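You operate a simulated robot arm through the tools that you are given. There is no shell and no other tool. Be economical: measure what you need, move in short steps, check, and stop when the job is done.

You run a simulated two-armed robot. Do the job below in one go: nothing can be reset, and whatever is moved stays where it is left.

JOB
Rivet both rows of the louvre plate in the riveter and lay it on the rubber pad.
Fine: one stroke a row, hands outside the guard; leave the slide out.
Where things are to end (x, y in the base frame): louvre plate within 60 mm of [520, 350].

The check looks at the end state, three seconds after you hand in, the way a careful person would. Anything else that was tipped, shoved, dropped, spilled or broken makes it a failure.

ROBOT AND FRAMES
Two 7-joint arms with fingered hands on one trunk that stands fixed in place. Base frame: the origin is at the foot of the trunk, x ahead of it, y to its left, z up. Readings come in mm, degrees, newtons and seconds.
The left shoulder is at [200, 135, 995], the right one opposite. Payload 4 kg a hand.
The TCP of each hand is the grasp point between the finger pads, 25 mm short of the fingertips. In the tool frame z runs along the fingers and y along their closing line. Largest opening 88 mm; the body of the gripper starts 29 mm behind the TCP. The gripper is a hand of 4 fingers: y runs from the thumb to the fingers, the wrist lies at [-13, -106, -174] in the tool frame, and closing takes about 1.5 s.
Orientation is that of the tool frame in the base frame, as a unit quaternion [x, y, z, w]. With the fingers straight down and the wrist toward the robot, the tool's x, y and z point along [0, 1, 0], [1, 0, 0] and [0, 0, -1] of the base frame.

CONTROLS
- The arms move only by the tool send_rows. It takes "left_series", "right_series" or both (then of equal length, played together; a hand with none holds still); each is one flat list of numbers, 7 for each row, row after row: the turn, a rotation vector about the tool's x, y, z in degrees, then the shift along the tool's x, y, z in mm, then the gripper command, from -1 (fully open) to 1 (shut), values between in proportion. In form: [rx, ry, rz, dx, dy, dz, hand, rx, ry, rz, dx, dy, dz, hand, ...]. A call has 1 to 8 rows; each row shifts and turns the commanded pose from where the row before left it, along the tool's axes as they then stand. A row lasts 0.2 s, in which the tool goes at most 50 mm and 8.6 degrees; a call with a longer step from one row to the next is refused whole, and so is a gripper value outside its range. A pose out of reach is approached as far as the arm can. The call stops where the force on the tool passes 40 N (or 10 N more than at its start, if that is more) or the arm is blocked; 0.2 s more then pass. The fingers move at their own pace (about 153 mm/s each) and stop on an object; they squeeze with about 31 N. The grip force told is the motor's: it shows also when the fingers shut on nothing. Time passes only in rows, and 0.2 s behind the last, so rows that do not move let the fingers close. The reply holds the time, the measured pose of the TCP, the force on the tool along the base axes, the opening and the grip force, in the units named above and with some noise, with the torque about the TCP (base axes, N m) and any sound that the robot's microphone picked up, and new pictures: "show" is both (left out), scene, wrist or none (wrist: the cameras of the hands that moved).
- Cameras (640 x 400 px; columns grow to the right, rows downward): "scene" is now at [146, 15.7, 1608.5]; the picture's right is [0.19, -0.98, 0.00], its down [-0.61, -0.12, -0.78] and it looks along [0.77, 0.15, -0.62] (base axes); focal length 231 px, centre (320, 200). "left" rides on the left gripper at [-64, -83, -98] in its tool frame; the picture's right is [-0.62, -0.37, 0.69], its down [0.71, -0.63, 0.30] and it looks along [0.32, 0.68, 0.65] (tool axes); focal length 265 px, centre (320, 200). "right" rides on the right gripper at [64, -83, -98] in its tool frame; the picture's right is [-0.62, 0.37, -0.69], its down [-0.71, -0.63, 0.30] and it looks along [-0.32, 0.68, 0.65] (tool axes); focal length 265 px, centre (320, 200). There is no depth. A picture from a camera that has moved, and an enlarged one, comes with that camera's place and axes in the base frame and with its lens.
- slide_trunk(by): slides the trunk up (or, below 0, down) by that many mm; the arms and the scene camera ride with it, the base frame stays. It gives what a move gives, with no picture.
- set_grasp(shape, hand): the hand has 4 fingers and takes this shape, open, in about a second: jaw (thumb against the fingers, like two jaws); tri (thumb and two fingers); tip (a fingertip pinch); poke (one finger out to press); point (the index stretched); flat (the hand flat); cup (the hand cupped); fist (a fist). The gripper value then closes the fingers along that shape, each until it touches; the sizes above hold for jaw. It gives what a move gives, with no picture.
- pan_tilt(pan, tilt): turns the head with the scene camera to pan (to the left, within 97 degrees either way) and tilt (down, from -29 to 69), counted from straight ahead of the robot. It gives what a move gives, and a new picture of the scene camera.
- zoom(camera, box): a new picture of the part [left, top, right, bottom] of that camera's present view, enlarged. It takes no simulated time.
- finish_job(): hands the job in; it is judged then, once.

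Go step by step. Nothing tells you positions but the pictures and the camera data: compare them with the known pose of the tool, close in by small moves and look again before you grip or let go. The budget is 120 turns and 200 pictures, counting those below and the enlarged ones. Unless the task says otherwise, let go and move clear before handing in, and close with one line.

The tools are called after "Emit:" as a command line: name --argument value ..., lists and objects as JSON in quotes. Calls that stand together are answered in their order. send_rows: Moves the arms, as the interface text tells. Its arguments: {"type":"object","properties":{"left_series":{"type":"array","items":{"type":"number"}},"right_series":{"type":"array","items":{"type":"number"}},"show":{"type":"string","enum":["both","scene","wrist","none"]}},"required":[]} The other tools are called the same way: slide_trunk (by) slides the trunk up or down; set_grasp (shape, hand) gives the hand a shape; pan_tilt (pan, tilt) turns the head that bears the scene camera; zoom (camera, box) takes an enlarged picture of a part of a camera's view; finish_job () hands the job in.

At the start:

```text
time_s: 0.0
left_tool_pos: [388.7, 308.3, 1463.2]
left_orientation: [0.708, 0.707, 0.0, 0.0]
left_contact_force: [-0.6, -0.8, -0.2]
left_ft_torque: [0.05, 0.0, -0.02]
left_opening: 87.4
left_finger_force: 0.2
left_shape: jaw
right_tool_pos: [577.1, -162.0, 1439.9]
right_orientation: [0.706, 0.708, 0.0, 0.0]
right_contact_force: [-0.4, -0.2, -0.3]
right_ft_torque: [-0.02, 0.0, 0.01]
right_opening: 87.8
right_finger_force: 0.0
right_shape: jaw
trunk travel left (down, up): [-600.0, 170.0]
head pan, tilt: [11.0, 38.6]
```

scene: 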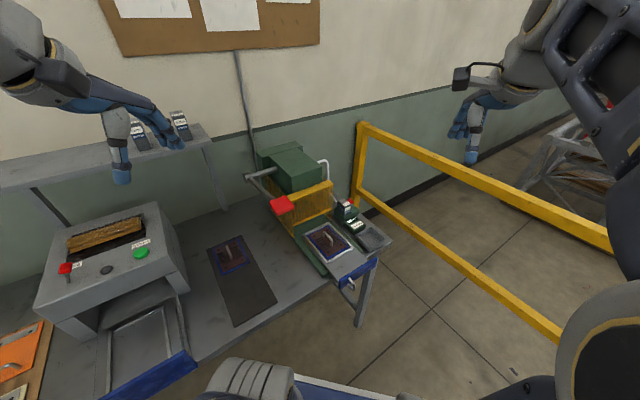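
right: 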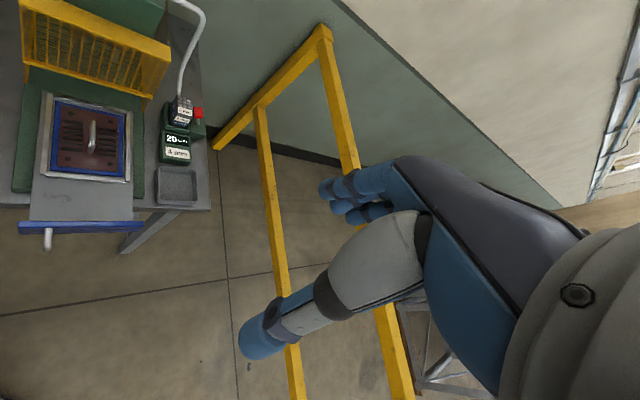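
left: 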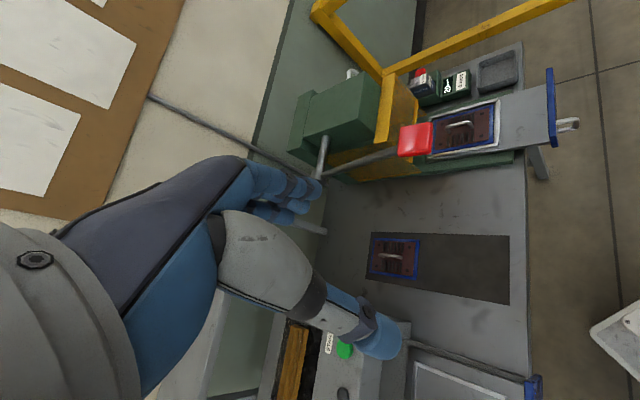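

I see a green riveter with a yellow guard, a slide with a plate in its nest, a red lever/handle, a counter box, and a rubber pad with another plate on it. I'll look closer before moving.

Emit:
zoom --camera "scene" --box '[230, 130, 410, 300]'

Emit:
zoom --camera "right" --box '[0, 0, 240, 260]'

Emit:
zoom --camera "left" --box '[280, 40, 600, 320]'

Emit:
zoom --camera "scene" --box '[20, 180, 290, 390]'

```text
2.35 times, centred on (320, 215) of scene
camera zoom: at [146.0, 15.7, 1608.5], right [0.19, -0.98, 0.0], down [-0.61, -0.12, -0.78], along [0.77, 0.15, -0.62], focal length 543 px, centre (320, 165)
```

zoom: 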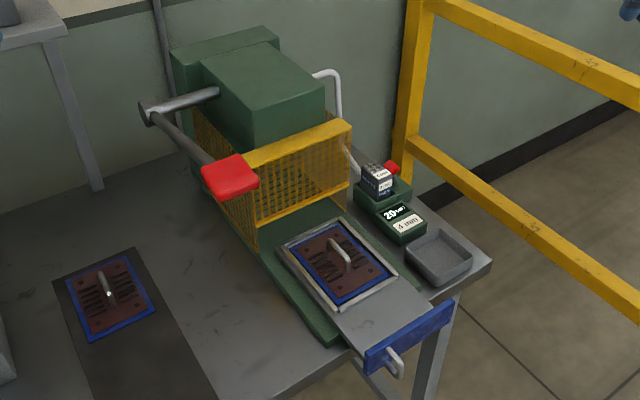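

```text
1.54 times, centred on (120, 130) of right
camera zoom: at [492.9, -97.0, 1536.9], right [0.37, -0.62, 0.69], down [-0.63, -0.71, -0.3], along [0.68, -0.32, -0.65], focal length 408 px, centre (628, 308)
```

zoom: 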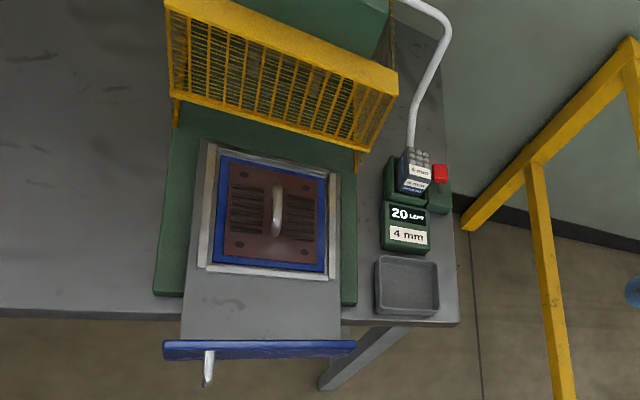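

```text
1.43 times, centred on (440, 180) of left
camera zoom: at [305.4, 243.8, 1561.5], right [-0.37, -0.62, -0.69], down [-0.63, 0.71, -0.3], along [0.68, 0.32, -0.65], focal length 379 px, centre (149, 229)
```

zoom: 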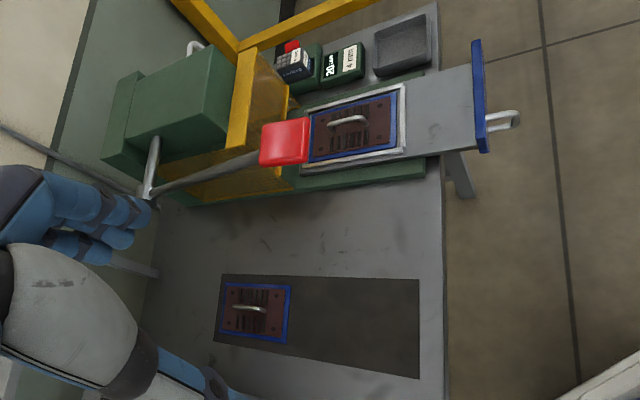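

```text
1.90 times, centred on (155, 285) of scene
camera zoom: at [146.0, 15.7, 1608.5], right [0.19, -0.98, 0.0], down [-0.61, -0.12, -0.78], along [0.77, 0.15, -0.62], focal length 440 px, centre (634, 38)
```

zoom: 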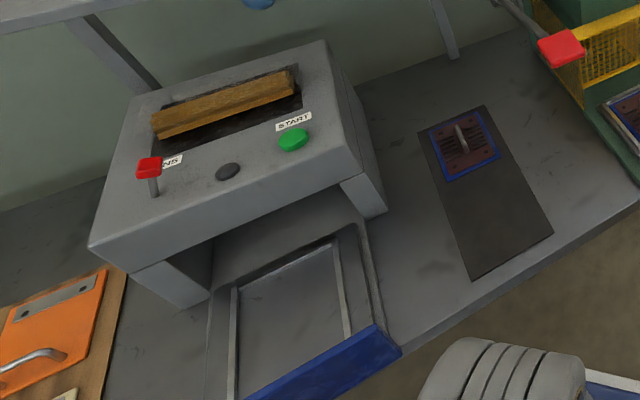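

Next I'll enlarge the details: the label boxes, the plate, the lever and the shelf.

Emit:
zoom --camera "right" --box '[130, 80, 220, 210]'

Emit:
zoom --camera "right" --box '[30, 80, 150, 200]'

Emit:
zoom --camera "left" --box '[360, 220, 440, 290]'

Emit:
zoom --camera "scene" --box '[110, 90, 210, 170]'

Emit:
zoom --camera "scene" --box '[240, 140, 350, 230]'

```text
3.08 times, centred on (175, 145) of right
camera zoom: at [492.9, -97.0, 1536.9], right [0.37, -0.62, 0.69], down [-0.63, -0.71, -0.3], along [0.68, -0.32, -0.65], focal length 817 px, centre (766, 369)
```

zoom: 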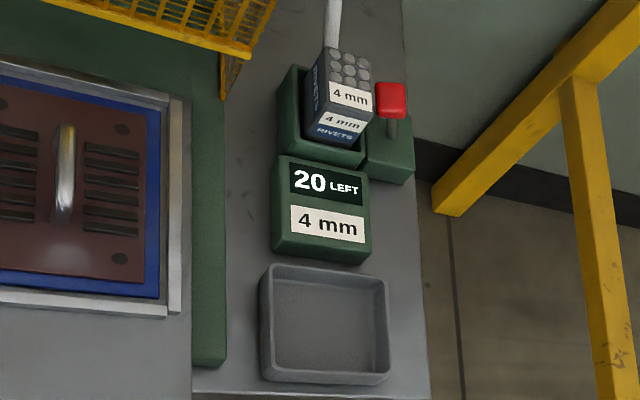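

```text
3.33 times, centred on (90, 140) of right
camera zoom: at [492.9, -97.0, 1536.9], right [0.37, -0.62, 0.69], down [-0.63, -0.71, -0.3], along [0.68, -0.32, -0.65], focal length 885 px, centre (1087, 400)
```

zoom: 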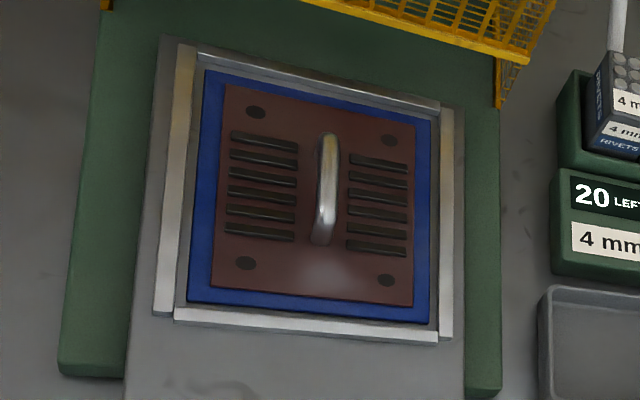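

```text
5.71 times, centred on (400, 255) of left
camera zoom: at [305.4, 243.8, 1561.5], right [-0.37, -0.62, -0.69], down [-0.63, 0.71, -0.3], along [0.68, 0.32, -0.65], focal length 1517 px, centre (-137, -114)
```

zoom: 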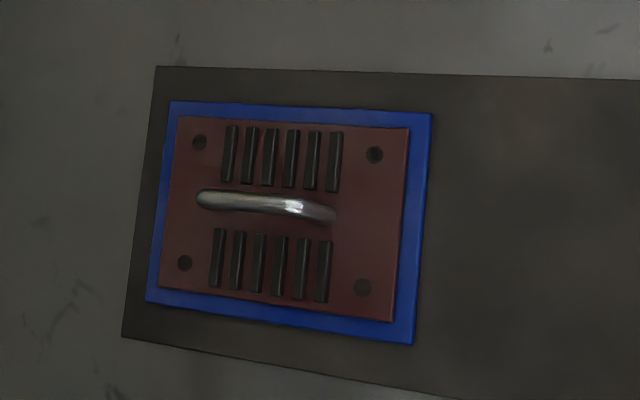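

```text
5.00 times, centred on (160, 130) of scene
camera zoom: at [146.0, 15.7, 1608.5], right [0.19, -0.98, 0.0], down [-0.61, -0.12, -0.78], along [0.77, 0.15, -0.62], focal length 1154 px, centre (1120, 550)
```

zoom: 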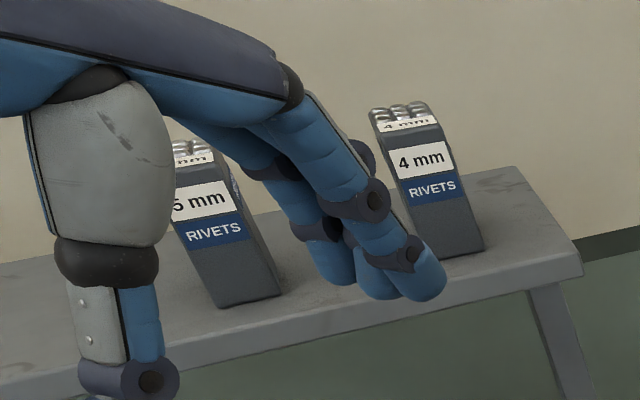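

```text
4.44 times, centred on (295, 185) of scene
camera zoom: at [146.0, 15.7, 1608.5], right [0.19, -0.98, 0.0], down [-0.61, -0.12, -0.78], along [0.77, 0.15, -0.62], focal length 1026 px, centre (431, 267)
```

zoom: 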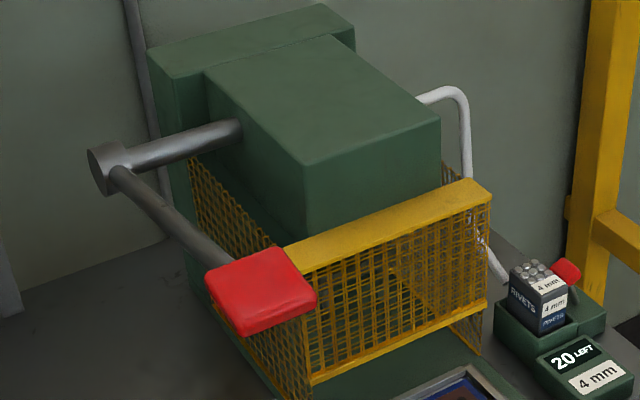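

The machine seems yawed about 45° in the base frame: slide handle near (580,-6,930), plate grip near (758,101,937), lever pad near (612,215,1200). I'll turn the right hand to that heading and lower it for a closer look.

Emit:
send_rows --right_series '[0, 0, -7.5, 5, -10, 30, -1, 0, 0, -7.5, 5, -10, 30, -1, 0, 0, -7.5, 5, -10, 30, -1, 0, 0, -7.5, 5, -10, 30, -1, 0, 0, -7.5, 5, -10, 30, -1, 0, 0, -7.5, 5, -10, 30, -1, 0, 0, 0, 0, 0, 35, -1, 0, 0, 0, 0, 0, 35, -1]' --show "both"

```text
time_s: 1.8
left_tool_pos: [387.4, 308.4, 1461.9]
left_orientation: [0.707, 0.707, -0.001, 0.0]
left_contact_force: [-0.1, 0.6, -0.9]
left_ft_torque: [0.01, -0.02, 0.02]
left_opening: 87.5
left_finger_force: 0.1
left_shape: jaw
right_tool_pos: [510.9, -153.9, 1188.6]
right_orientation: [0.383, 0.924, 0.0, 0.0]
right_contact_force: [0.0, 0.0, 0.4]
right_ft_torque: [0.0, -0.02, 0.05]
right_opening: 87.5
right_finger_force: 0.1
right_shape: jaw
trunk travel left (down, up): [-600.0, 170.0]
head pan, tilt: [11.0, 38.6]
camera scene: at [145.8, 15.6, 1608.5], right [0.19, -0.98, 0.0], down [-0.61, -0.12, -0.78], along [0.77, 0.15, -0.62], focal length 231 px, centre (320, 200)
camera right: at [406.7, -166.3, 1286.7], right [0.7, -0.18, 0.69], down [0.06, -0.95, -0.3], along [0.71, 0.25, -0.65], focal length 265 px, centre (320, 200)
```

scene: 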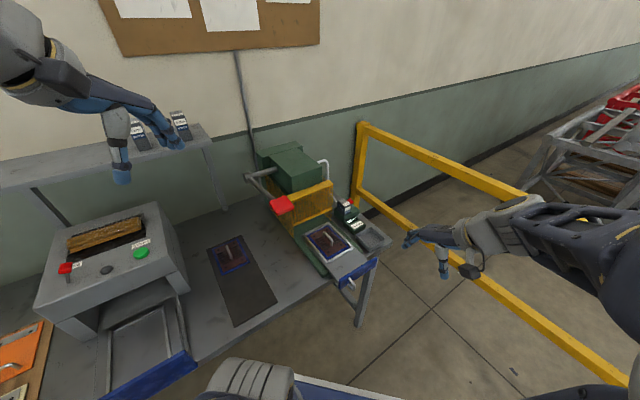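
right: 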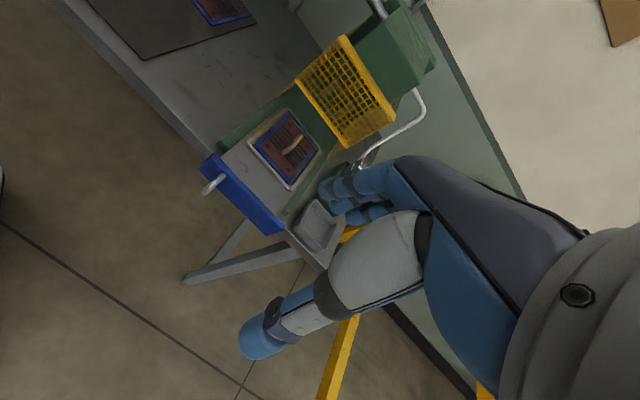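

Emit:
zoom --camera "right" --box '[180, 90, 350, 240]'

Emit:
zoom --camera "scene" --box '[300, 180, 400, 300]'

Emit:
zoom --camera "scene" --box '[335, 260, 385, 300]'

```text
2.67 times, centred on (265, 165) of right
camera zoom: at [406.7, -166.3, 1286.7], right [0.7, -0.18, 0.69], down [0.06, -0.95, -0.3], along [0.71, 0.25, -0.65], focal length 708 px, centre (467, 293)
```

zoom: 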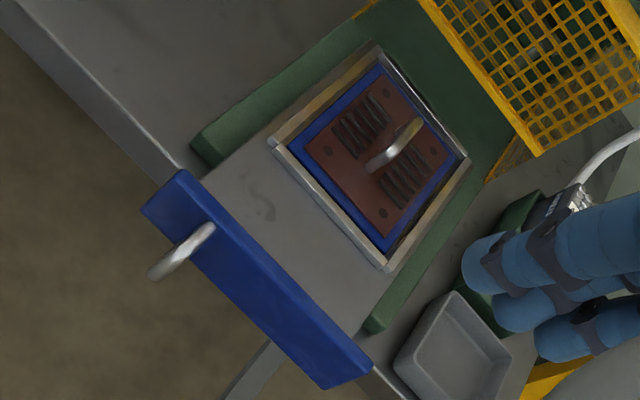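

```text
3.33 times, centred on (350, 240) of scene
camera zoom: at [145.8, 15.6, 1608.5], right [0.19, -0.98, 0.0], down [-0.61, -0.12, -0.78], along [0.77, 0.15, -0.62], focal length 769 px, centre (220, 67)
```

zoom: 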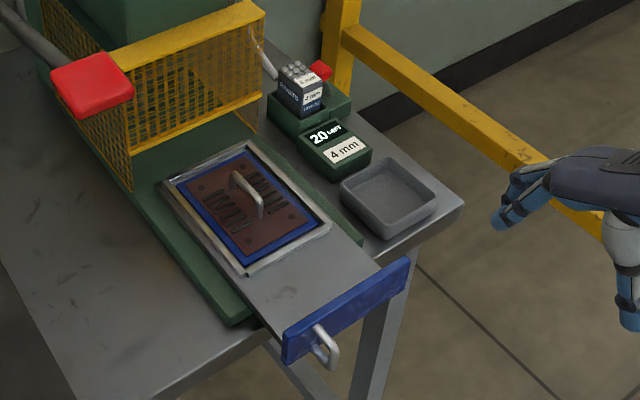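

```text
10.00 times, centred on (360, 280) of scene
camera zoom: at [145.8, 15.6, 1608.5], right [0.19, -0.98, 0.0], down [-0.61, -0.12, -0.78], along [0.77, 0.15, -0.62], focal length 2308 px, centre (-80, -600)
```

zoom: 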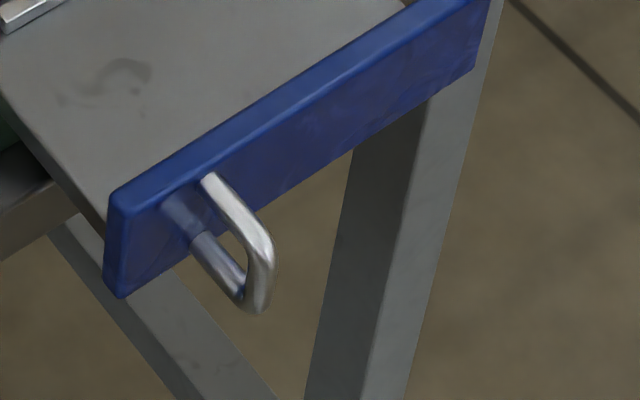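

The slide handle is a vertical U loop near (586,-7,905). I'll turn the right hand so its fingers straddle the loop from above (tool y across the slide direction).

Emit:
send_rows --right_series '[0, 0, 8.5, 0, 0, 0, -1, 0, 0, 8.5, 0, 0, 0, -1, 0, 0, 8.5, 0, 0, 0, -1, 0, 0, 8.5, 0, 0, 0, -1, 0, 0, 8.5, 0, 0, 0, -1, 0, 0, 8.5, 0, 0, 0, -1, 0, 0, 8.5, 0, 0, 0, -1, 0, 0, 8.5, 0, 0, 0, -1]' --show "none"

Emit:
send_rows --right_series '[0, 0, 7.3, 0, 0, 0, -1, 0, 0, 7.3, 0, 0, 0, -1, 0, 0, 7.4, 0, 0, 0, -1, 0, 0, 0, 25, -10, 20, -1, 0, 0, 0, 25, -10, 20, -1, 0, 0, 0, 25, -10, 20, -1, 0, 0, 0, 25, -10, 20, -1]' --show "both"

```text
time_s: 3.6
left_tool_pos: [389.1, 307.4, 1462.0]
left_orientation: [0.707, 0.707, 0.0, 0.0]
left_contact_force: [0.7, -0.3, -0.3]
left_ft_torque: [0.0, 0.0, 0.03]
left_opening: 87.6
left_finger_force: 0.2
left_shape: jaw
right_tool_pos: [511.2, -154.6, 1188.6]
right_orientation: [0.835, 0.55, -0.002, -0.002]
right_contact_force: [1.2, 0.2, -0.3]
right_ft_torque: [0.02, 0.0, -0.04]
right_opening: 87.7
right_finger_force: 0.0
right_shape: jaw
trunk travel left (down, up): [-600.0, 170.0]
head pan, tilt: [11.0, 38.6]
```

```text
time_s: 5.2
left_tool_pos: [389.6, 308.2, 1463.6]
left_orientation: [0.707, 0.707, -0.001, 0.0]
left_contact_force: [0.5, 0.2, -0.5]
left_ft_torque: [-0.01, 0.01, 0.01]
left_opening: 87.7
left_finger_force: 0.0
left_shape: jaw
right_tool_pos: [553.2, -56.1, 1109.5]
right_orientation: [0.924, 0.382, 0.001, 0.0]
right_contact_force: [0.5, 0.1, 0.0]
right_ft_torque: [0.03, 0.0, -0.01]
right_opening: 87.9
right_finger_force: 0.0
right_shape: jaw
trunk travel left (down, up): [-600.0, 170.0]
head pan, tilt: [11.0, 38.6]
camera scene: at [145.8, 15.3, 1608.5], right [0.19, -0.98, 0.0], down [-0.61, -0.12, -0.78], along [0.77, 0.15, -0.62], focal length 231 px, centre (320, 200)
camera right: at [540.3, 50.7, 1206.9], right [-0.18, -0.7, 0.69], down [-0.95, -0.06, -0.3], along [0.25, -0.71, -0.65], focal length 265 px, centre (320, 200)
```

scene: 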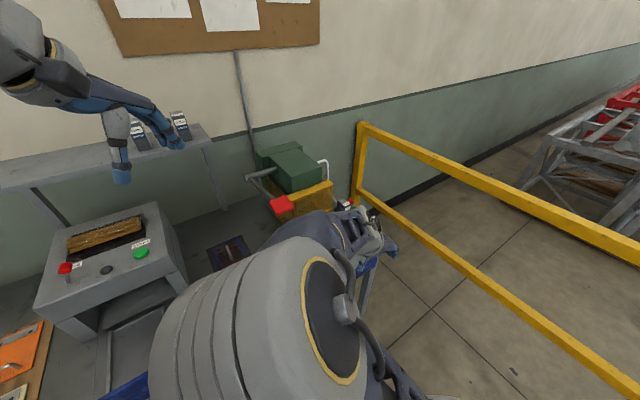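
right: 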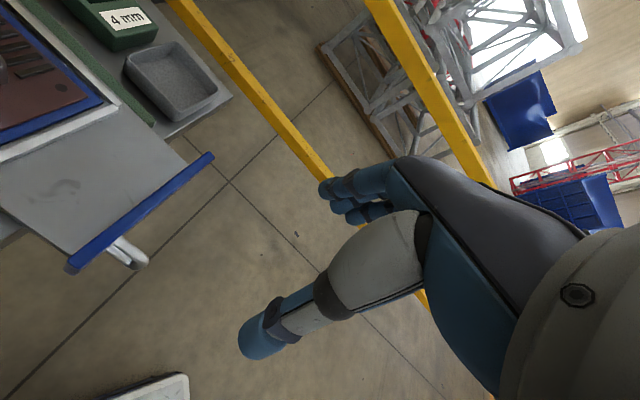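

Emit:
zoom --camera "scene" --box '[330, 190, 410, 290]'

Emit:
zoom --camera "right" --box '[0, 120, 230, 300]'

Emit:
zoom --camera "left" --box '[400, 0, 640, 160]'

```text
4.00 times, centred on (370, 240) of scene
camera zoom: at [145.8, 15.3, 1608.5], right [0.19, -0.98, 0.0], down [-0.61, -0.12, -0.78], along [0.77, 0.15, -0.62], focal length 923 px, centre (120, 40)
```

zoom: 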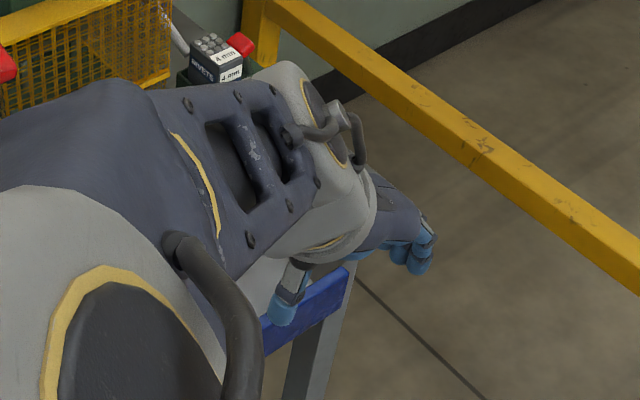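

```text
2.22 times, centred on (115, 210) of right
camera zoom: at [540.3, 50.7, 1206.9], right [-0.18, -0.7, 0.69], down [-0.95, -0.06, -0.3], along [0.25, -0.71, -0.65], focal length 590 px, centre (776, 178)
```

zoom: 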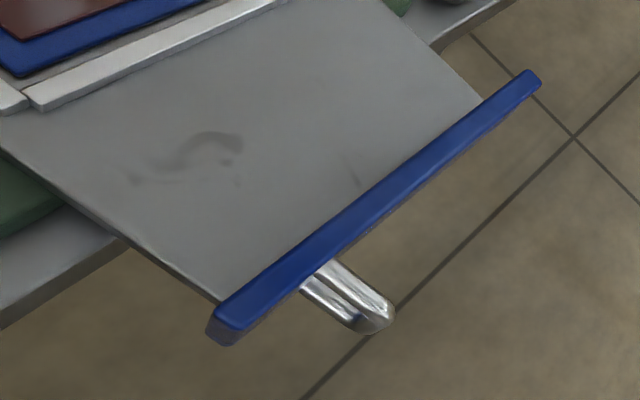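

```text
2.50 times, centred on (520, 80) of left
camera zoom: at [305.3, 243.5, 1561.6], right [-0.37, -0.62, -0.69], down [-0.63, 0.71, -0.3], along [0.68, 0.32, -0.65], focal length 664 px, centre (-180, 500)
```

zoom: 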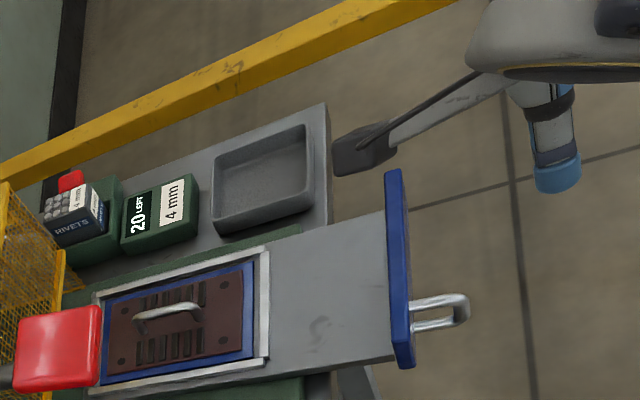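

Handle loop tip is about (576,-15,905), slide axis is at 45°. I'll place the hand above it and descend part-way.

Emit:
send_rows --right_series '[0, 0, 0, 23, -6, 10, -1, 0, 0, 0, 22, -7, 10, -1, 0, 0, 0, 0, 0, 30, -1, 0, 0, 0, 0, 0, 30, -1, 0, 0, 0, 0, 0, 20, -1, 0, 0, 0, 0, 0, 20, -1]' --show "wrist"

Emit:
zoom --camera "right" --box '[100, 80, 440, 400]'

```text
time_s: 6.6
left_tool_pos: [388.0, 307.9, 1462.3]
left_orientation: [0.708, 0.707, 0.0, 0.0]
left_contact_force: [0.6, 0.3, 0.7]
left_ft_torque: [0.0, 0.0, 0.0]
left_opening: 87.7
left_finger_force: 0.1
left_shape: jaw
right_tool_pos: [576.6, -14.5, 989.0]
right_orientation: [0.924, 0.383, 0.0, 0.0]
right_contact_force: [0.6, 1.4, 0.5]
right_ft_torque: [0.0, 0.01, 0.01]
right_opening: 87.6
right_finger_force: 0.1
right_shape: jaw
trunk travel left (down, up): [-600.0, 170.0]
head pan, tilt: [11.0, 38.6]
camera right: at [562.6, 91.6, 1086.7], right [-0.18, -0.7, 0.69], down [-0.95, -0.06, -0.3], along [0.25, -0.71, -0.65], focal length 265 px, centre (320, 200)
```

right: 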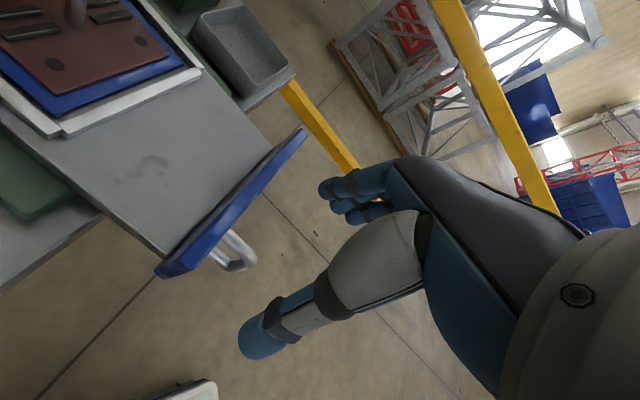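

```text
1.25 times, centred on (270, 240) of right
camera zoom: at [562.6, 91.6, 1086.7], right [-0.18, -0.7, 0.69], down [-0.95, -0.06, -0.3], along [0.25, -0.71, -0.65], focal length 332 px, centre (382, 150)
```

zoom: 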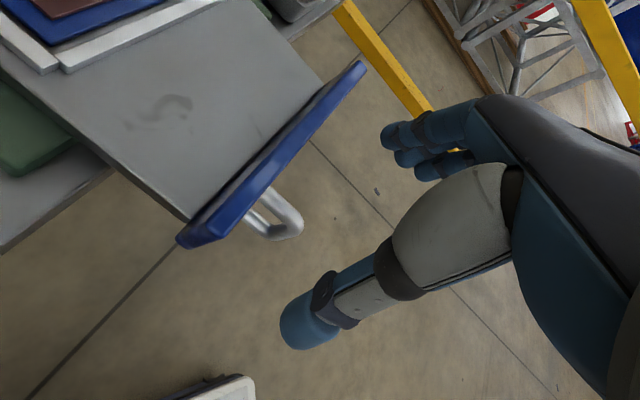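

Emit:
send_rows --right_series '[0, 0, 0, 0, 0, 25, -1, 0, 0, 0, 0, 0, 25, -1, 0, 0, 0, 0, 0, 20, -1]' --show "wrist"

Emit:
zoom --camera "right" --box '[200, 120, 440, 360]'

```text
time_s: 7.4
left_tool_pos: [389.6, 308.0, 1463.3]
left_orientation: [0.707, 0.707, 0.0, 0.0]
left_contact_force: [-1.1, 0.1, 0.3]
left_ft_torque: [-0.04, 0.0, -0.01]
left_opening: 87.7
left_finger_force: 0.1
left_shape: jaw
right_tool_pos: [577.0, -14.2, 918.9]
right_orientation: [0.924, 0.383, 0.0, 0.001]
right_contact_force: [1.1, 0.6, -0.1]
right_ft_torque: [0.0, -0.01, -0.01]
right_opening: 87.6
right_finger_force: 0.0
right_shape: jaw
trunk travel left (down, up): [-600.0, 170.0]
head pan, tilt: [11.0, 38.6]
camera right: at [563.0, 91.4, 1016.5], right [-0.18, -0.7, 0.69], down [-0.95, -0.06, -0.3], along [0.25, -0.71, -0.65], focal length 265 px, centre (320, 200)
```

right: 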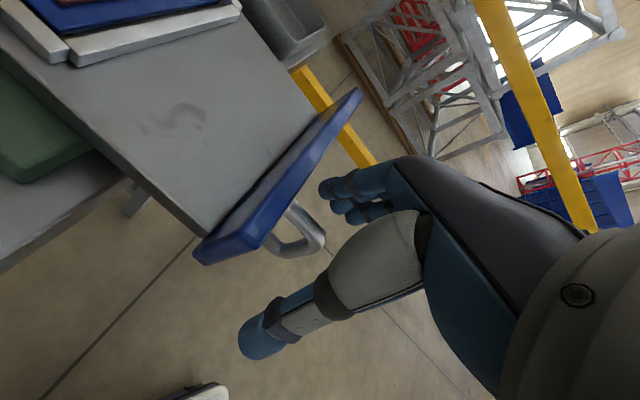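

```text
1.67 times, centred on (320, 240) of right
camera zoom: at [563.0, 91.4, 1016.5], right [-0.18, -0.7, 0.69], down [-0.95, -0.06, -0.3], along [0.25, -0.71, -0.65], focal length 442 px, centre (320, 133)
```

zoom: 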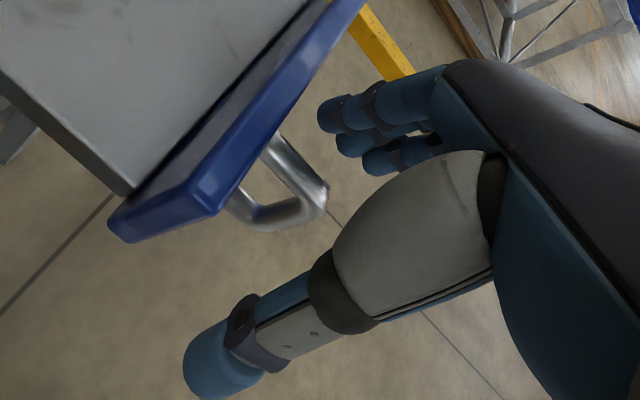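

The vertical bar lies at the grasp point; down 13 mm more and close.

Emit:
send_rows --right_series '[0, 0, 0, 2, 0, 13, -1, 0, 0, 0, 0, 0, 0, 1, 0, 0, 0, 0, 0, 0, 1, 0, 0, 0, 0, 0, 0, 1, 0, 0, 0, 0, 0, 0, 1, 0, 0, 0, 0, 0, 0, 1, 0, 0, 0, 0, 0, 0, 1, 0, 0, 0, 0, 0, 0, 1]' --show "wrist"

```text
time_s: 9.2
left_tool_pos: [387.2, 308.2, 1462.7]
left_orientation: [0.707, 0.707, 0.0, 0.0]
left_contact_force: [-0.7, 1.0, 0.2]
left_ft_torque: [0.0, 0.01, 0.0]
left_opening: 87.8
left_finger_force: 0.1
left_shape: jaw
right_tool_pos: [577.8, -11.1, 906.6]
right_orientation: [0.924, 0.383, -0.001, 0.0]
right_contact_force: [-3.0, 4.8, 5.9]
right_ft_torque: [0.08, -0.03, 0.0]
right_opening: 2.0
right_finger_force: 30.9
right_shape: jaw
trunk travel left (down, up): [-600.0, 170.0]
head pan, tilt: [11.0, 38.6]
camera right: at [564.4, 94.0, 1004.0], right [-0.18, -0.7, 0.69], down [-0.95, -0.06, -0.3], along [0.25, -0.71, -0.65], focal length 265 px, centre (320, 200)
```

right: 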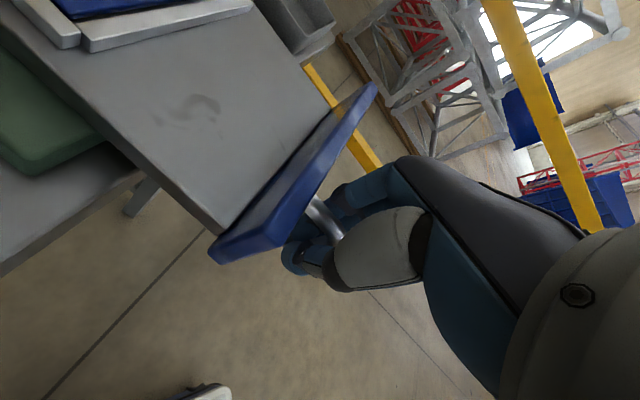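

Fingers report 2 mm opening, so I'll test by pushing gently in along the slide (+tool x).

Emit:
send_rows --right_series '[0, 0, 0, 10, 0, 0, 1, 0, 0, 0, 15, 0, 0, 1, 0, 0, 0, 15, 0, 0, 1]' --show "both"

Emit:
zoom --camera "right" --box '[200, 120, 440, 300]'

```text
time_s: 10.0
left_tool_pos: [389.1, 307.0, 1463.2]
left_orientation: [0.707, 0.707, 0.0, 0.0]
left_contact_force: [0.7, -0.5, 0.0]
left_ft_torque: [0.0, 0.0, 0.01]
left_opening: 87.5
left_finger_force: 0.1
left_shape: jaw
right_tool_pos: [606.2, 16.7, 906.6]
right_orientation: [0.924, 0.384, 0.0, -0.001]
right_contact_force: [-3.0, 5.0, 6.0]
right_ft_torque: [0.03, 0.03, -0.02]
right_opening: 1.9
right_finger_force: 30.7
right_shape: jaw
trunk travel left (down, up): [-600.0, 170.0]
head pan, tilt: [11.0, 38.6]
camera scene: at [145.7, 15.8, 1608.5], right [0.19, -0.98, 0.0], down [-0.61, -0.12, -0.78], along [0.77, 0.15, -0.62], focal length 231 px, centre (320, 200)
camera right: at [592.5, 121.9, 1004.1], right [-0.18, -0.7, 0.69], down [-0.95, -0.06, -0.31], along [0.26, -0.71, -0.65], focal length 265 px, centre (320, 200)
```

scene: 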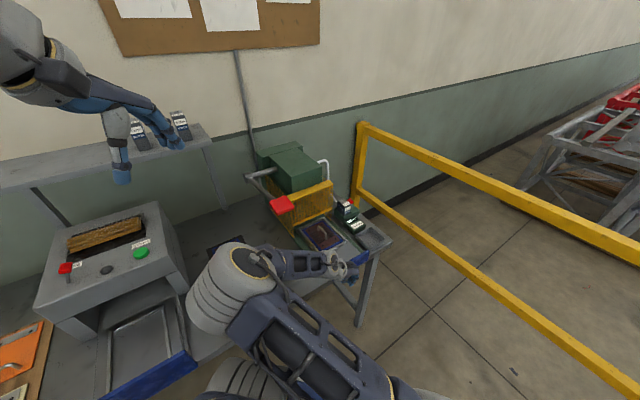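
right: 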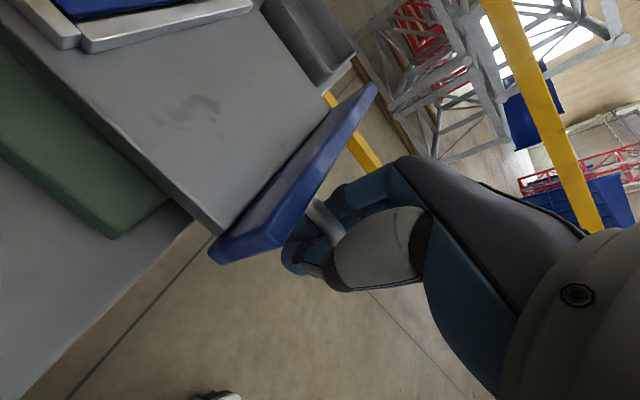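

```text
2.22 times, centred on (320, 210) of right
camera zoom: at [592.5, 121.9, 1004.1], right [-0.18, -0.7, 0.69], down [-0.95, -0.06, -0.31], along [0.26, -0.71, -0.65], focal length 590 px, centre (320, 178)
```

zoom: 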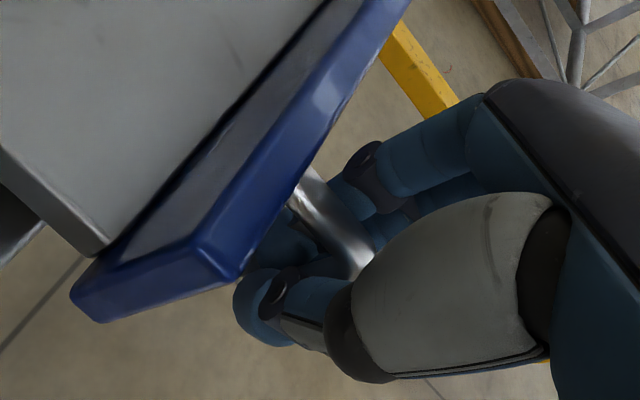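

The slide moves with the hand. I'll continue pushing in small steps, listening for clicks or detents.

Emit:
send_rows --right_series '[0, 0, 0, 12, 0, 0, 1, 0, 0, 0, 12, 0, 0, 1, 0, 0, 0, 12, 0, 0, 1, 0, 0, 0, 0, 0, 0, 1]' --show "none"

Emit:
send_rows --right_series '[0, 0, 0, 12, 0, 0, 1, 0, 0, 0, 12, 0, 0, 1, 0, 0, 0, 12, 0, 0, 1, 0, 0, 0, 0, 0, 0, 1]' --show "both"

```text
time_s: 11.0
left_tool_pos: [389.9, 308.3, 1461.7]
left_orientation: [0.707, 0.707, -0.001, -0.001]
left_contact_force: [-0.9, -0.7, 0.3]
left_ft_torque: [0.0, 0.0, 0.01]
left_opening: 87.8
left_finger_force: 0.1
left_shape: jaw
right_tool_pos: [633.0, 43.2, 909.2]
right_orientation: [0.924, 0.381, 0.003, -0.006]
right_contact_force: [2.2, -0.7, -10.1]
right_ft_torque: [-0.09, -0.06, 0.02]
right_opening: 1.8
right_finger_force: 31.0
right_shape: jaw
trunk travel left (down, up): [-600.0, 170.0]
head pan, tilt: [11.0, 38.6]
```

```text
time_s: 11.7
left_tool_pos: [390.6, 307.0, 1461.7]
left_orientation: [0.707, 0.708, -0.002, -0.002]
left_contact_force: [0.5, -0.1, 0.5]
left_ft_torque: [-0.02, -0.01, 0.01]
left_opening: 87.7
left_finger_force: 0.1
left_shape: jaw
right_tool_pos: [649.9, 68.6, 921.4]
right_orientation: [0.925, 0.379, 0.012, -0.028]
right_contact_force: [7.3, -8.5, -27.8]
right_ft_torque: [-0.19, 0.24, -0.04]
right_opening: 2.1
right_finger_force: 30.8
right_shape: jaw
trunk travel left (down, up): [-600.0, 170.0]
head pan, tilt: [11.0, 38.6]
stopped in row 3 (right hand): the force on the tool passed its limit at 46 N (the readings are from after the stop); the commanded pose is now the measured one
camera scene: at [147.1, 15.4, 1608.1], right [0.19, -0.98, 0.0], down [-0.61, -0.12, -0.78], along [0.77, 0.15, -0.62], focal length 231 px, centre (320, 200)
camera right: at [636.8, 168.9, 1024.5], right [-0.18, -0.74, 0.65], down [-0.95, -0.03, -0.31], along [0.25, -0.67, -0.7], focal length 265 px, centre (320, 200)
```

scene: 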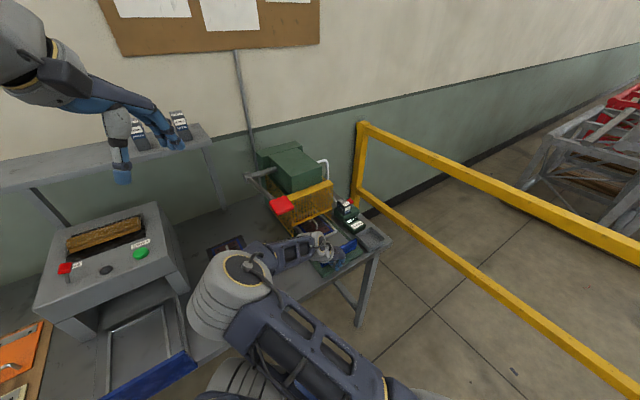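
right: 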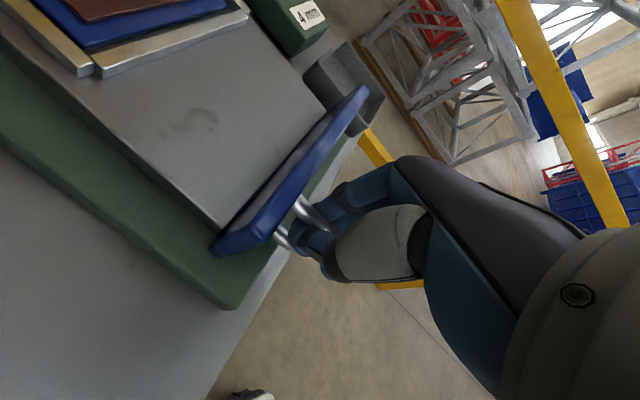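

The fingertips are touching the table edge/base below the loop. I'll open, level the hand, raise it and take a higher grip on the loop.

Emit:
send_rows --right_series '[0, 0, 0, 0, 0, 0, -1, 0, 0, 0, 0, 0, 0, -1, 0, 0, 0, 0, 0, 0, -1, -2.4, -2.5, -0.5, 0, 0, -4, -1, 0, 0, 0, 0, 0, 0, -1]' --show "wrist"

Emit:
zoom --camera "right" --box '[180, 100, 440, 360]'

Emit:
zoom --camera "scene" --box '[240, 160, 400, 290]'

```text
time_s: 12.8
left_tool_pos: [389.8, 308.1, 1461.6]
left_orientation: [0.706, 0.708, -0.002, -0.001]
left_contact_force: [-0.3, -0.3, 1.0]
left_ft_torque: [0.01, 0.0, 0.0]
left_opening: 87.5
left_finger_force: 0.1
left_shape: jaw
right_tool_pos: [658.5, 69.7, 942.4]
right_orientation: [0.928, 0.372, 0.017, -0.021]
right_contact_force: [1.3, 0.0, -0.6]
right_ft_torque: [0.01, -0.03, 0.0]
right_opening: 87.6
right_finger_force: 0.1
right_shape: jaw
trunk travel left (down, up): [-600.0, 170.0]
head pan, tilt: [11.0, 38.6]
camera right: at [645.4, 170.1, 1044.7], right [-0.2, -0.73, 0.65], down [-0.95, -0.02, -0.32], along [0.25, -0.68, -0.69], focal length 265 px, centre (320, 200)
```

right: 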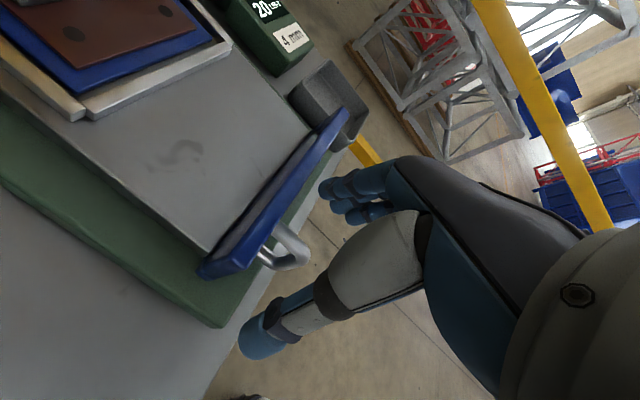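

```text
1.54 times, centred on (310, 230) of right
camera zoom: at [645.4, 170.1, 1044.7], right [-0.2, -0.73, 0.65], down [-0.95, -0.02, -0.32], along [0.25, -0.68, -0.69], focal length 408 px, centre (335, 154)
```

zoom: 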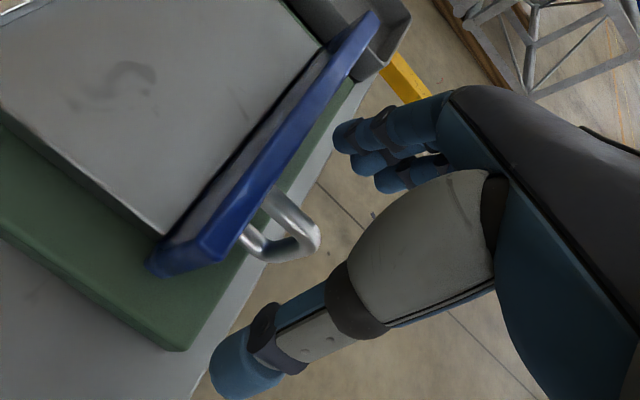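

```text
3.08 times, centred on (320, 225) of scene
camera zoom: at [146.0, 15.7, 1608.5], right [0.19, -0.98, 0.0], down [-0.61, -0.12, -0.78], along [0.77, 0.15, -0.62], focal length 710 px, centre (320, 123)
```

zoom: 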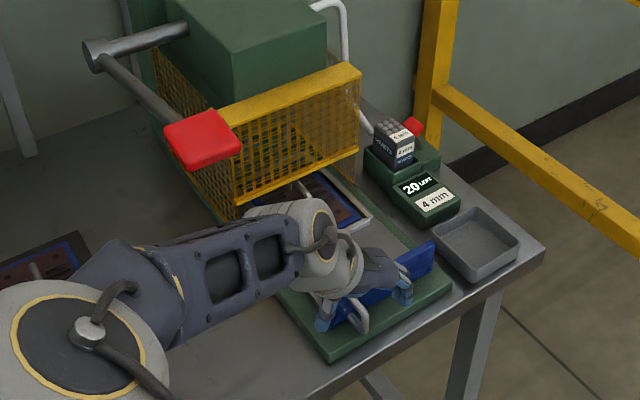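

Emit:
send_rows --right_series '[-1.5, -2.7, -1.3, -8, 2, 8, -1, 0, 0, 0, 0, 0, 8, -1, 0, 0, 0, 0, 0, 0, -1]' --show "wrist"

Emit:
zoom --camera "right" --box '[180, 100, 440, 360]'

```text
time_s: 13.8
left_tool_pos: [390.4, 307.9, 1461.5]
left_orientation: [0.706, 0.708, 0.0, -0.001]
left_contact_force: [-0.5, -0.2, 0.1]
left_ft_torque: [-0.01, 0.0, -0.03]
left_opening: 87.5
left_finger_force: 0.1
left_shape: jaw
right_tool_pos: [659.0, 69.6, 941.6]
right_orientation: [0.925, 0.378, 0.016, -0.023]
right_contact_force: [-0.6, -0.1, -0.1]
right_ft_torque: [-0.01, -0.01, 0.02]
right_opening: 87.5
right_finger_force: 0.1
right_shape: jaw
trunk travel left (down, up): [-600.0, 170.0]
head pan, tilt: [11.0, 38.6]
stopped in row 3 (right hand): the arm was blocked; the commanded pose is now the measured one
camera right: at [644.7, 170.1, 1044.3], right [-0.19, -0.73, 0.65], down [-0.95, -0.03, -0.32], along [0.26, -0.68, -0.69], focal length 265 px, centre (320, 200)
```

right: 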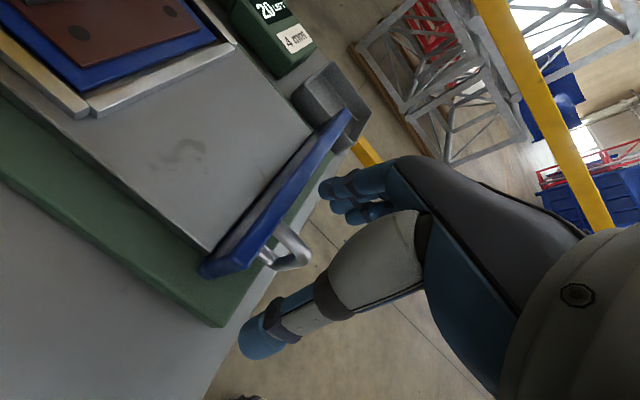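

```text
1.54 times, centred on (310, 230) of right
camera zoom: at [644.7, 170.1, 1044.3], right [-0.19, -0.73, 0.65], down [-0.95, -0.03, -0.32], along [0.26, -0.68, -0.69], focal length 408 px, centre (335, 154)
```

zoom: 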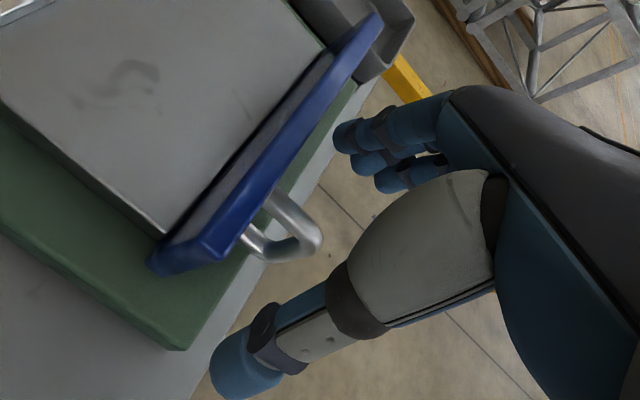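

The hand has no force on it, so the arm itself (elbow) is blocked, probably on the table edge. I'll raise the trunk so the elbow clears, then look.

Emit:
slide_trunk --by 150

Emit:
pan_tilt --pan 20 --tilt 55

```text
time_s: 15.6
left_tool_pos: [390.0, 308.9, 1612.2]
left_orientation: [0.706, 0.708, -0.001, -0.001]
left_contact_force: [-0.2, 0.2, 0.3]
left_ft_torque: [0.0, -0.01, -0.02]
left_opening: 87.6
left_finger_force: 0.0
left_shape: jaw
right_tool_pos: [658.1, 70.6, 1091.3]
right_orientation: [0.925, 0.379, 0.015, -0.022]
right_contact_force: [0.3, 0.3, 0.2]
right_ft_torque: [0.0, -0.02, 0.0]
right_opening: 88.0
right_finger_force: 0.0
right_shape: jaw
trunk travel left (down, up): [-750.0, 20.0]
head pan, tilt: [11.0, 38.6]
```

```text
time_s: 16.4
left_tool_pos: [388.6, 307.9, 1611.4]
left_orientation: [0.707, 0.707, -0.001, -0.001]
left_contact_force: [0.0, 0.5, -0.4]
left_ft_torque: [-0.02, -0.05, -0.03]
left_opening: 87.8
left_finger_force: 0.0
left_shape: jaw
right_tool_pos: [659.1, 70.5, 1090.5]
right_orientation: [0.925, 0.378, 0.016, -0.023]
right_contact_force: [0.1, -0.8, 0.0]
right_ft_torque: [0.0, -0.01, -0.01]
right_opening: 87.8
right_finger_force: 0.0
right_shape: jaw
trunk travel left (down, up): [-750.0, 20.0]
head pan, tilt: [20.0, 55.0]
camera scene: at [129.4, 24.0, 1735.7], right [0.34, -0.94, 0.0], down [-0.77, -0.28, -0.57], along [0.54, 0.2, -0.82], focal length 231 px, centre (320, 200)
```

scene: 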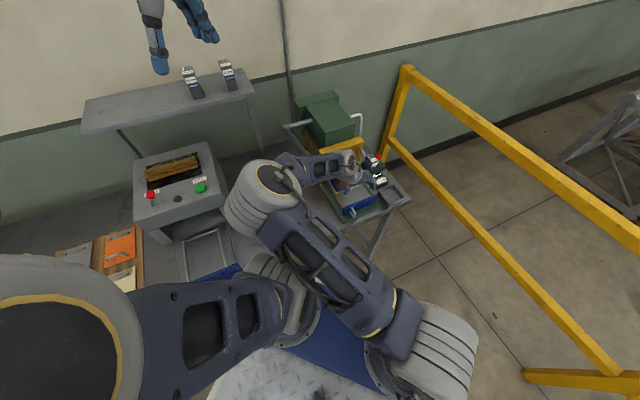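

The right arm crosses awkwardly in front; the left arm suits this handle angle better. I'll retract the right arm to its side and use the left arm for everything.

Emit:
send_rows --right_series '[0, 0, 0, 0, 0, -45, -1, 0, 0, 0, 0, 0, -45, -1, 0, 0, 0, 0, 0, -45, -1, 0, 0, 0, -37, 18, -20, -1, 0, 0, 0, -37, 18, -20, -1, 0, 0, 0, -37, 18, -20, -1, 0, 0, 0, -37, 18, 0, -1, 0, 0, 0, -37, 18, 0, -1]' --show "none"

Emit:
send_rows --right_series '[0, 0, -7.5, -15, 30, 0, -1, 0, 0, -7.5, -15, 30, 0, -1, 0, 0, -7.5, -15, 20, 0, -1, 0, 0, -7.5, -15, 0, 0, -1, 0, 0, -7.5, -15, 0, 0, -1, 0, 0, -7.5, -15, 0, 0, -1]' --show "scene"

```text
time_s: 18.2
left_tool_pos: [388.7, 307.9, 1612.2]
left_orientation: [0.707, 0.707, -0.002, -0.002]
left_contact_force: [-0.3, 0.5, -0.1]
left_ft_torque: [0.0, 0.02, 0.0]
left_opening: 87.5
left_finger_force: 0.0
left_shape: jaw
right_tool_pos: [587.7, -134.3, 1275.0]
right_orientation: [0.925, 0.379, 0.014, -0.02]
right_contact_force: [0.0, 1.7, 0.3]
right_ft_torque: [0.01, 0.02, -0.01]
right_opening: 87.9
right_finger_force: 0.0
right_shape: jaw
trunk travel left (down, up): [-750.0, 20.0]
head pan, tilt: [20.0, 55.0]
```

```text
time_s: 19.6
left_tool_pos: [390.4, 307.5, 1612.2]
left_orientation: [0.706, 0.708, -0.001, -0.002]
left_contact_force: [-0.3, 0.2, 0.4]
left_ft_torque: [-0.01, 0.02, 0.0]
left_opening: 87.4
left_finger_force: 0.1
left_shape: jaw
right_tool_pos: [606.7, -229.8, 1299.5]
right_orientation: [0.728, 0.685, 0.013, -0.023]
right_contact_force: [0.1, 0.2, 1.0]
right_ft_torque: [-0.01, 0.0, 0.0]
right_opening: 87.7
right_finger_force: 0.2
right_shape: jaw
right hand out of reach, approached as far as the arm can: row 3, 5, 6
trunk travel left (down, up): [-750.0, 20.0]
head pan, tilt: [20.0, 55.0]
camera scene: at [129.3, 24.2, 1735.7], right [0.34, -0.94, 0.0], down [-0.77, -0.28, -0.57], along [0.54, 0.2, -0.82], focal length 231 px, centre (320, 200)
```

scene: 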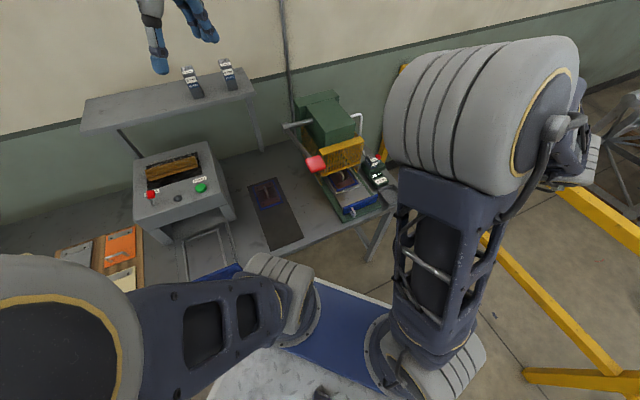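

Right arm is clear. Now I bring the left hand over in front of the slide, high up, and turn it to the slide angle.

Emit:
send_rows --left_series '[0, 0, 0, -31, 18, 30, -1, 0, 0, 0, -31, 18, 30, -1, 0, 0, 0, -31, 18, 30, -1, 0, 0, 0, -31, 18, 30, -1, 0, 0, 0, -31, 18, 30, -1, 0, 0, 0, -31, 18, 30, -1, 0, 0, 0, -31, 18, 30, -1, 0, 0, 0, -31, 18, 30, -1]' --show "none"

Emit:
send_rows --left_series '[0, 0, 7.5, 0, 0, 30, -1, 0, 0, 7.5, 0, 0, 30, -1, 0, 0, 7.5, 0, 0, 30, -1, 0, 0, 7.5, 0, 0, 30, -1, 0, 0, 7.5, 0, 0, 30, -1, 0, 0, 7.5, 0, 0, 30, -1]' --show "both"

```text
time_s: 21.4
left_tool_pos: [533.1, 61.1, 1372.4]
left_orientation: [0.707, 0.708, -0.002, 0.0]
left_contact_force: [-0.1, -0.1, 0.0]
left_ft_torque: [0.01, -0.04, 0.01]
left_opening: 88.0
left_finger_force: 0.1
left_shape: jaw
right_tool_pos: [604.8, -229.2, 1298.5]
right_orientation: [0.728, 0.685, 0.013, -0.024]
right_contact_force: [0.4, -0.3, -0.7]
right_ft_torque: [0.0, -0.06, -0.04]
right_opening: 87.7
right_finger_force: 0.0
right_shape: jaw
trunk travel left (down, up): [-750.0, 20.0]
head pan, tilt: [20.0, 55.0]
```

```text
time_s: 22.8
left_tool_pos: [534.9, 59.3, 1201.5]
left_orientation: [0.923, 0.384, 0.003, 0.013]
left_contact_force: [-0.2, 0.1, -0.6]
left_ft_torque: [0.02, 0.0, 0.01]
left_opening: 87.7
left_finger_force: 0.1
left_shape: jaw
right_tool_pos: [602.8, -235.3, 1298.5]
right_orientation: [0.734, 0.679, 0.015, -0.024]
right_contact_force: [0.2, 0.4, 0.9]
right_ft_torque: [0.0, -0.02, 0.02]
right_opening: 87.9
right_finger_force: 0.1
right_shape: jaw
trunk travel left (down, up): [-750.0, 20.0]
head pan, tilt: [20.0, 55.0]
camera scene: at [129.0, 24.2, 1735.7], right [0.34, -0.94, 0.0], down [-0.77, -0.28, -0.57], along [0.54, 0.2, -0.82], focal length 231 px, centre (320, 200)
camera left: at [429.3, 75.7, 1297.6], right [-0.69, -0.2, -0.7], down [0.06, 0.94, -0.32], along [0.72, -0.26, -0.64], focal length 265 px, centre (320, 200)
```

scene: 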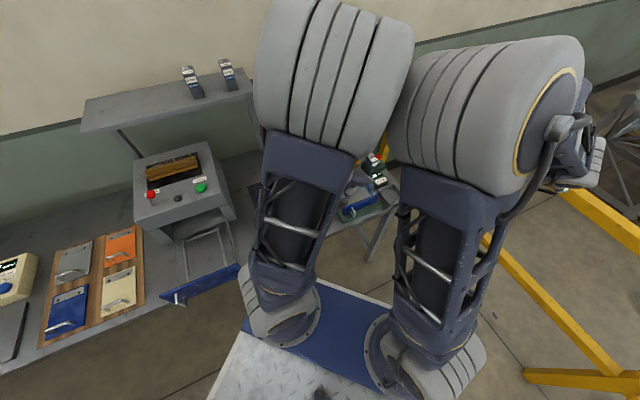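
left: 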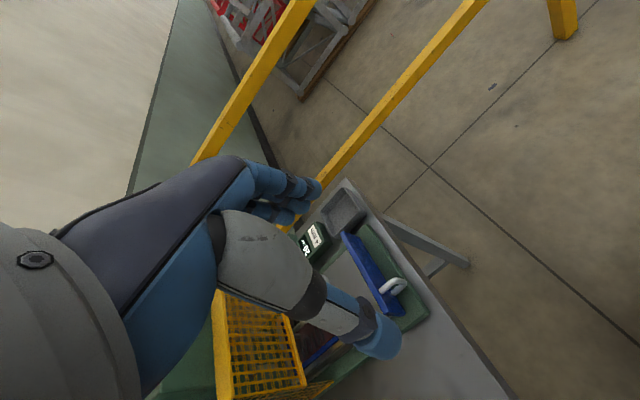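

The elbows are close to each other; I'll move the right hand up and outward to separate them.

Emit:
send_rows --right_series '[0, 0, 0, -15, -15, -40, -1, 0, 0, 0, -15, -15, -40, -1, 0, 0, 0, -15, -15, -40, -1, 0, 0, 0, -20, -15, -40, -1, 0, 0, 0, -20, -15, -40, -1, 0, 0, 0, -30, -15, 0, -1, 0, 0, 0, -30, -15, 0, -1, 0, 0, 0, -30, -15, 0, -1]' --show "scene"

```text
time_s: 24.6
left_tool_pos: [533.5, 62.1, 1193.6]
left_orientation: [0.923, 0.384, -0.003, 0.0]
left_contact_force: [0.3, 0.2, -0.7]
left_ft_torque: [0.0, 0.02, 0.03]
left_opening: 87.9
left_finger_force: 0.1
left_shape: jaw
right_tool_pos: [478.9, -407.9, 1490.4]
right_orientation: [0.728, 0.685, 0.012, -0.026]
right_contact_force: [0.4, 0.3, -0.2]
right_ft_torque: [-0.04, 0.01, 0.04]
right_opening: 87.5
right_finger_force: 0.1
right_shape: jaw
trunk travel left (down, up): [-750.0, 20.0]
head pan, tilt: [20.0, 55.0]
camera scene: at [129.4, 24.3, 1735.6], right [0.34, -0.94, 0.0], down [-0.77, -0.28, -0.57], along [0.54, 0.2, -0.82], focal length 231 px, centre (320, 200)
```

scene: 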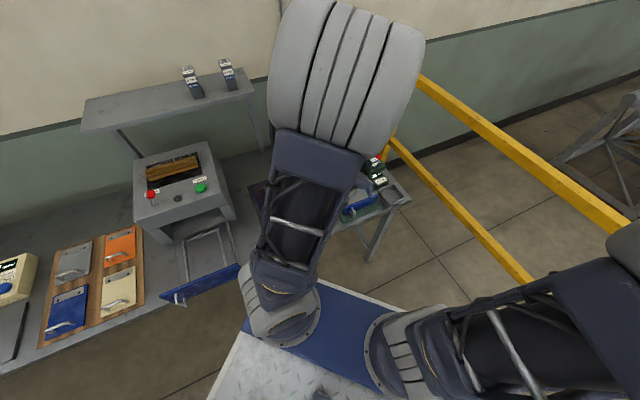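

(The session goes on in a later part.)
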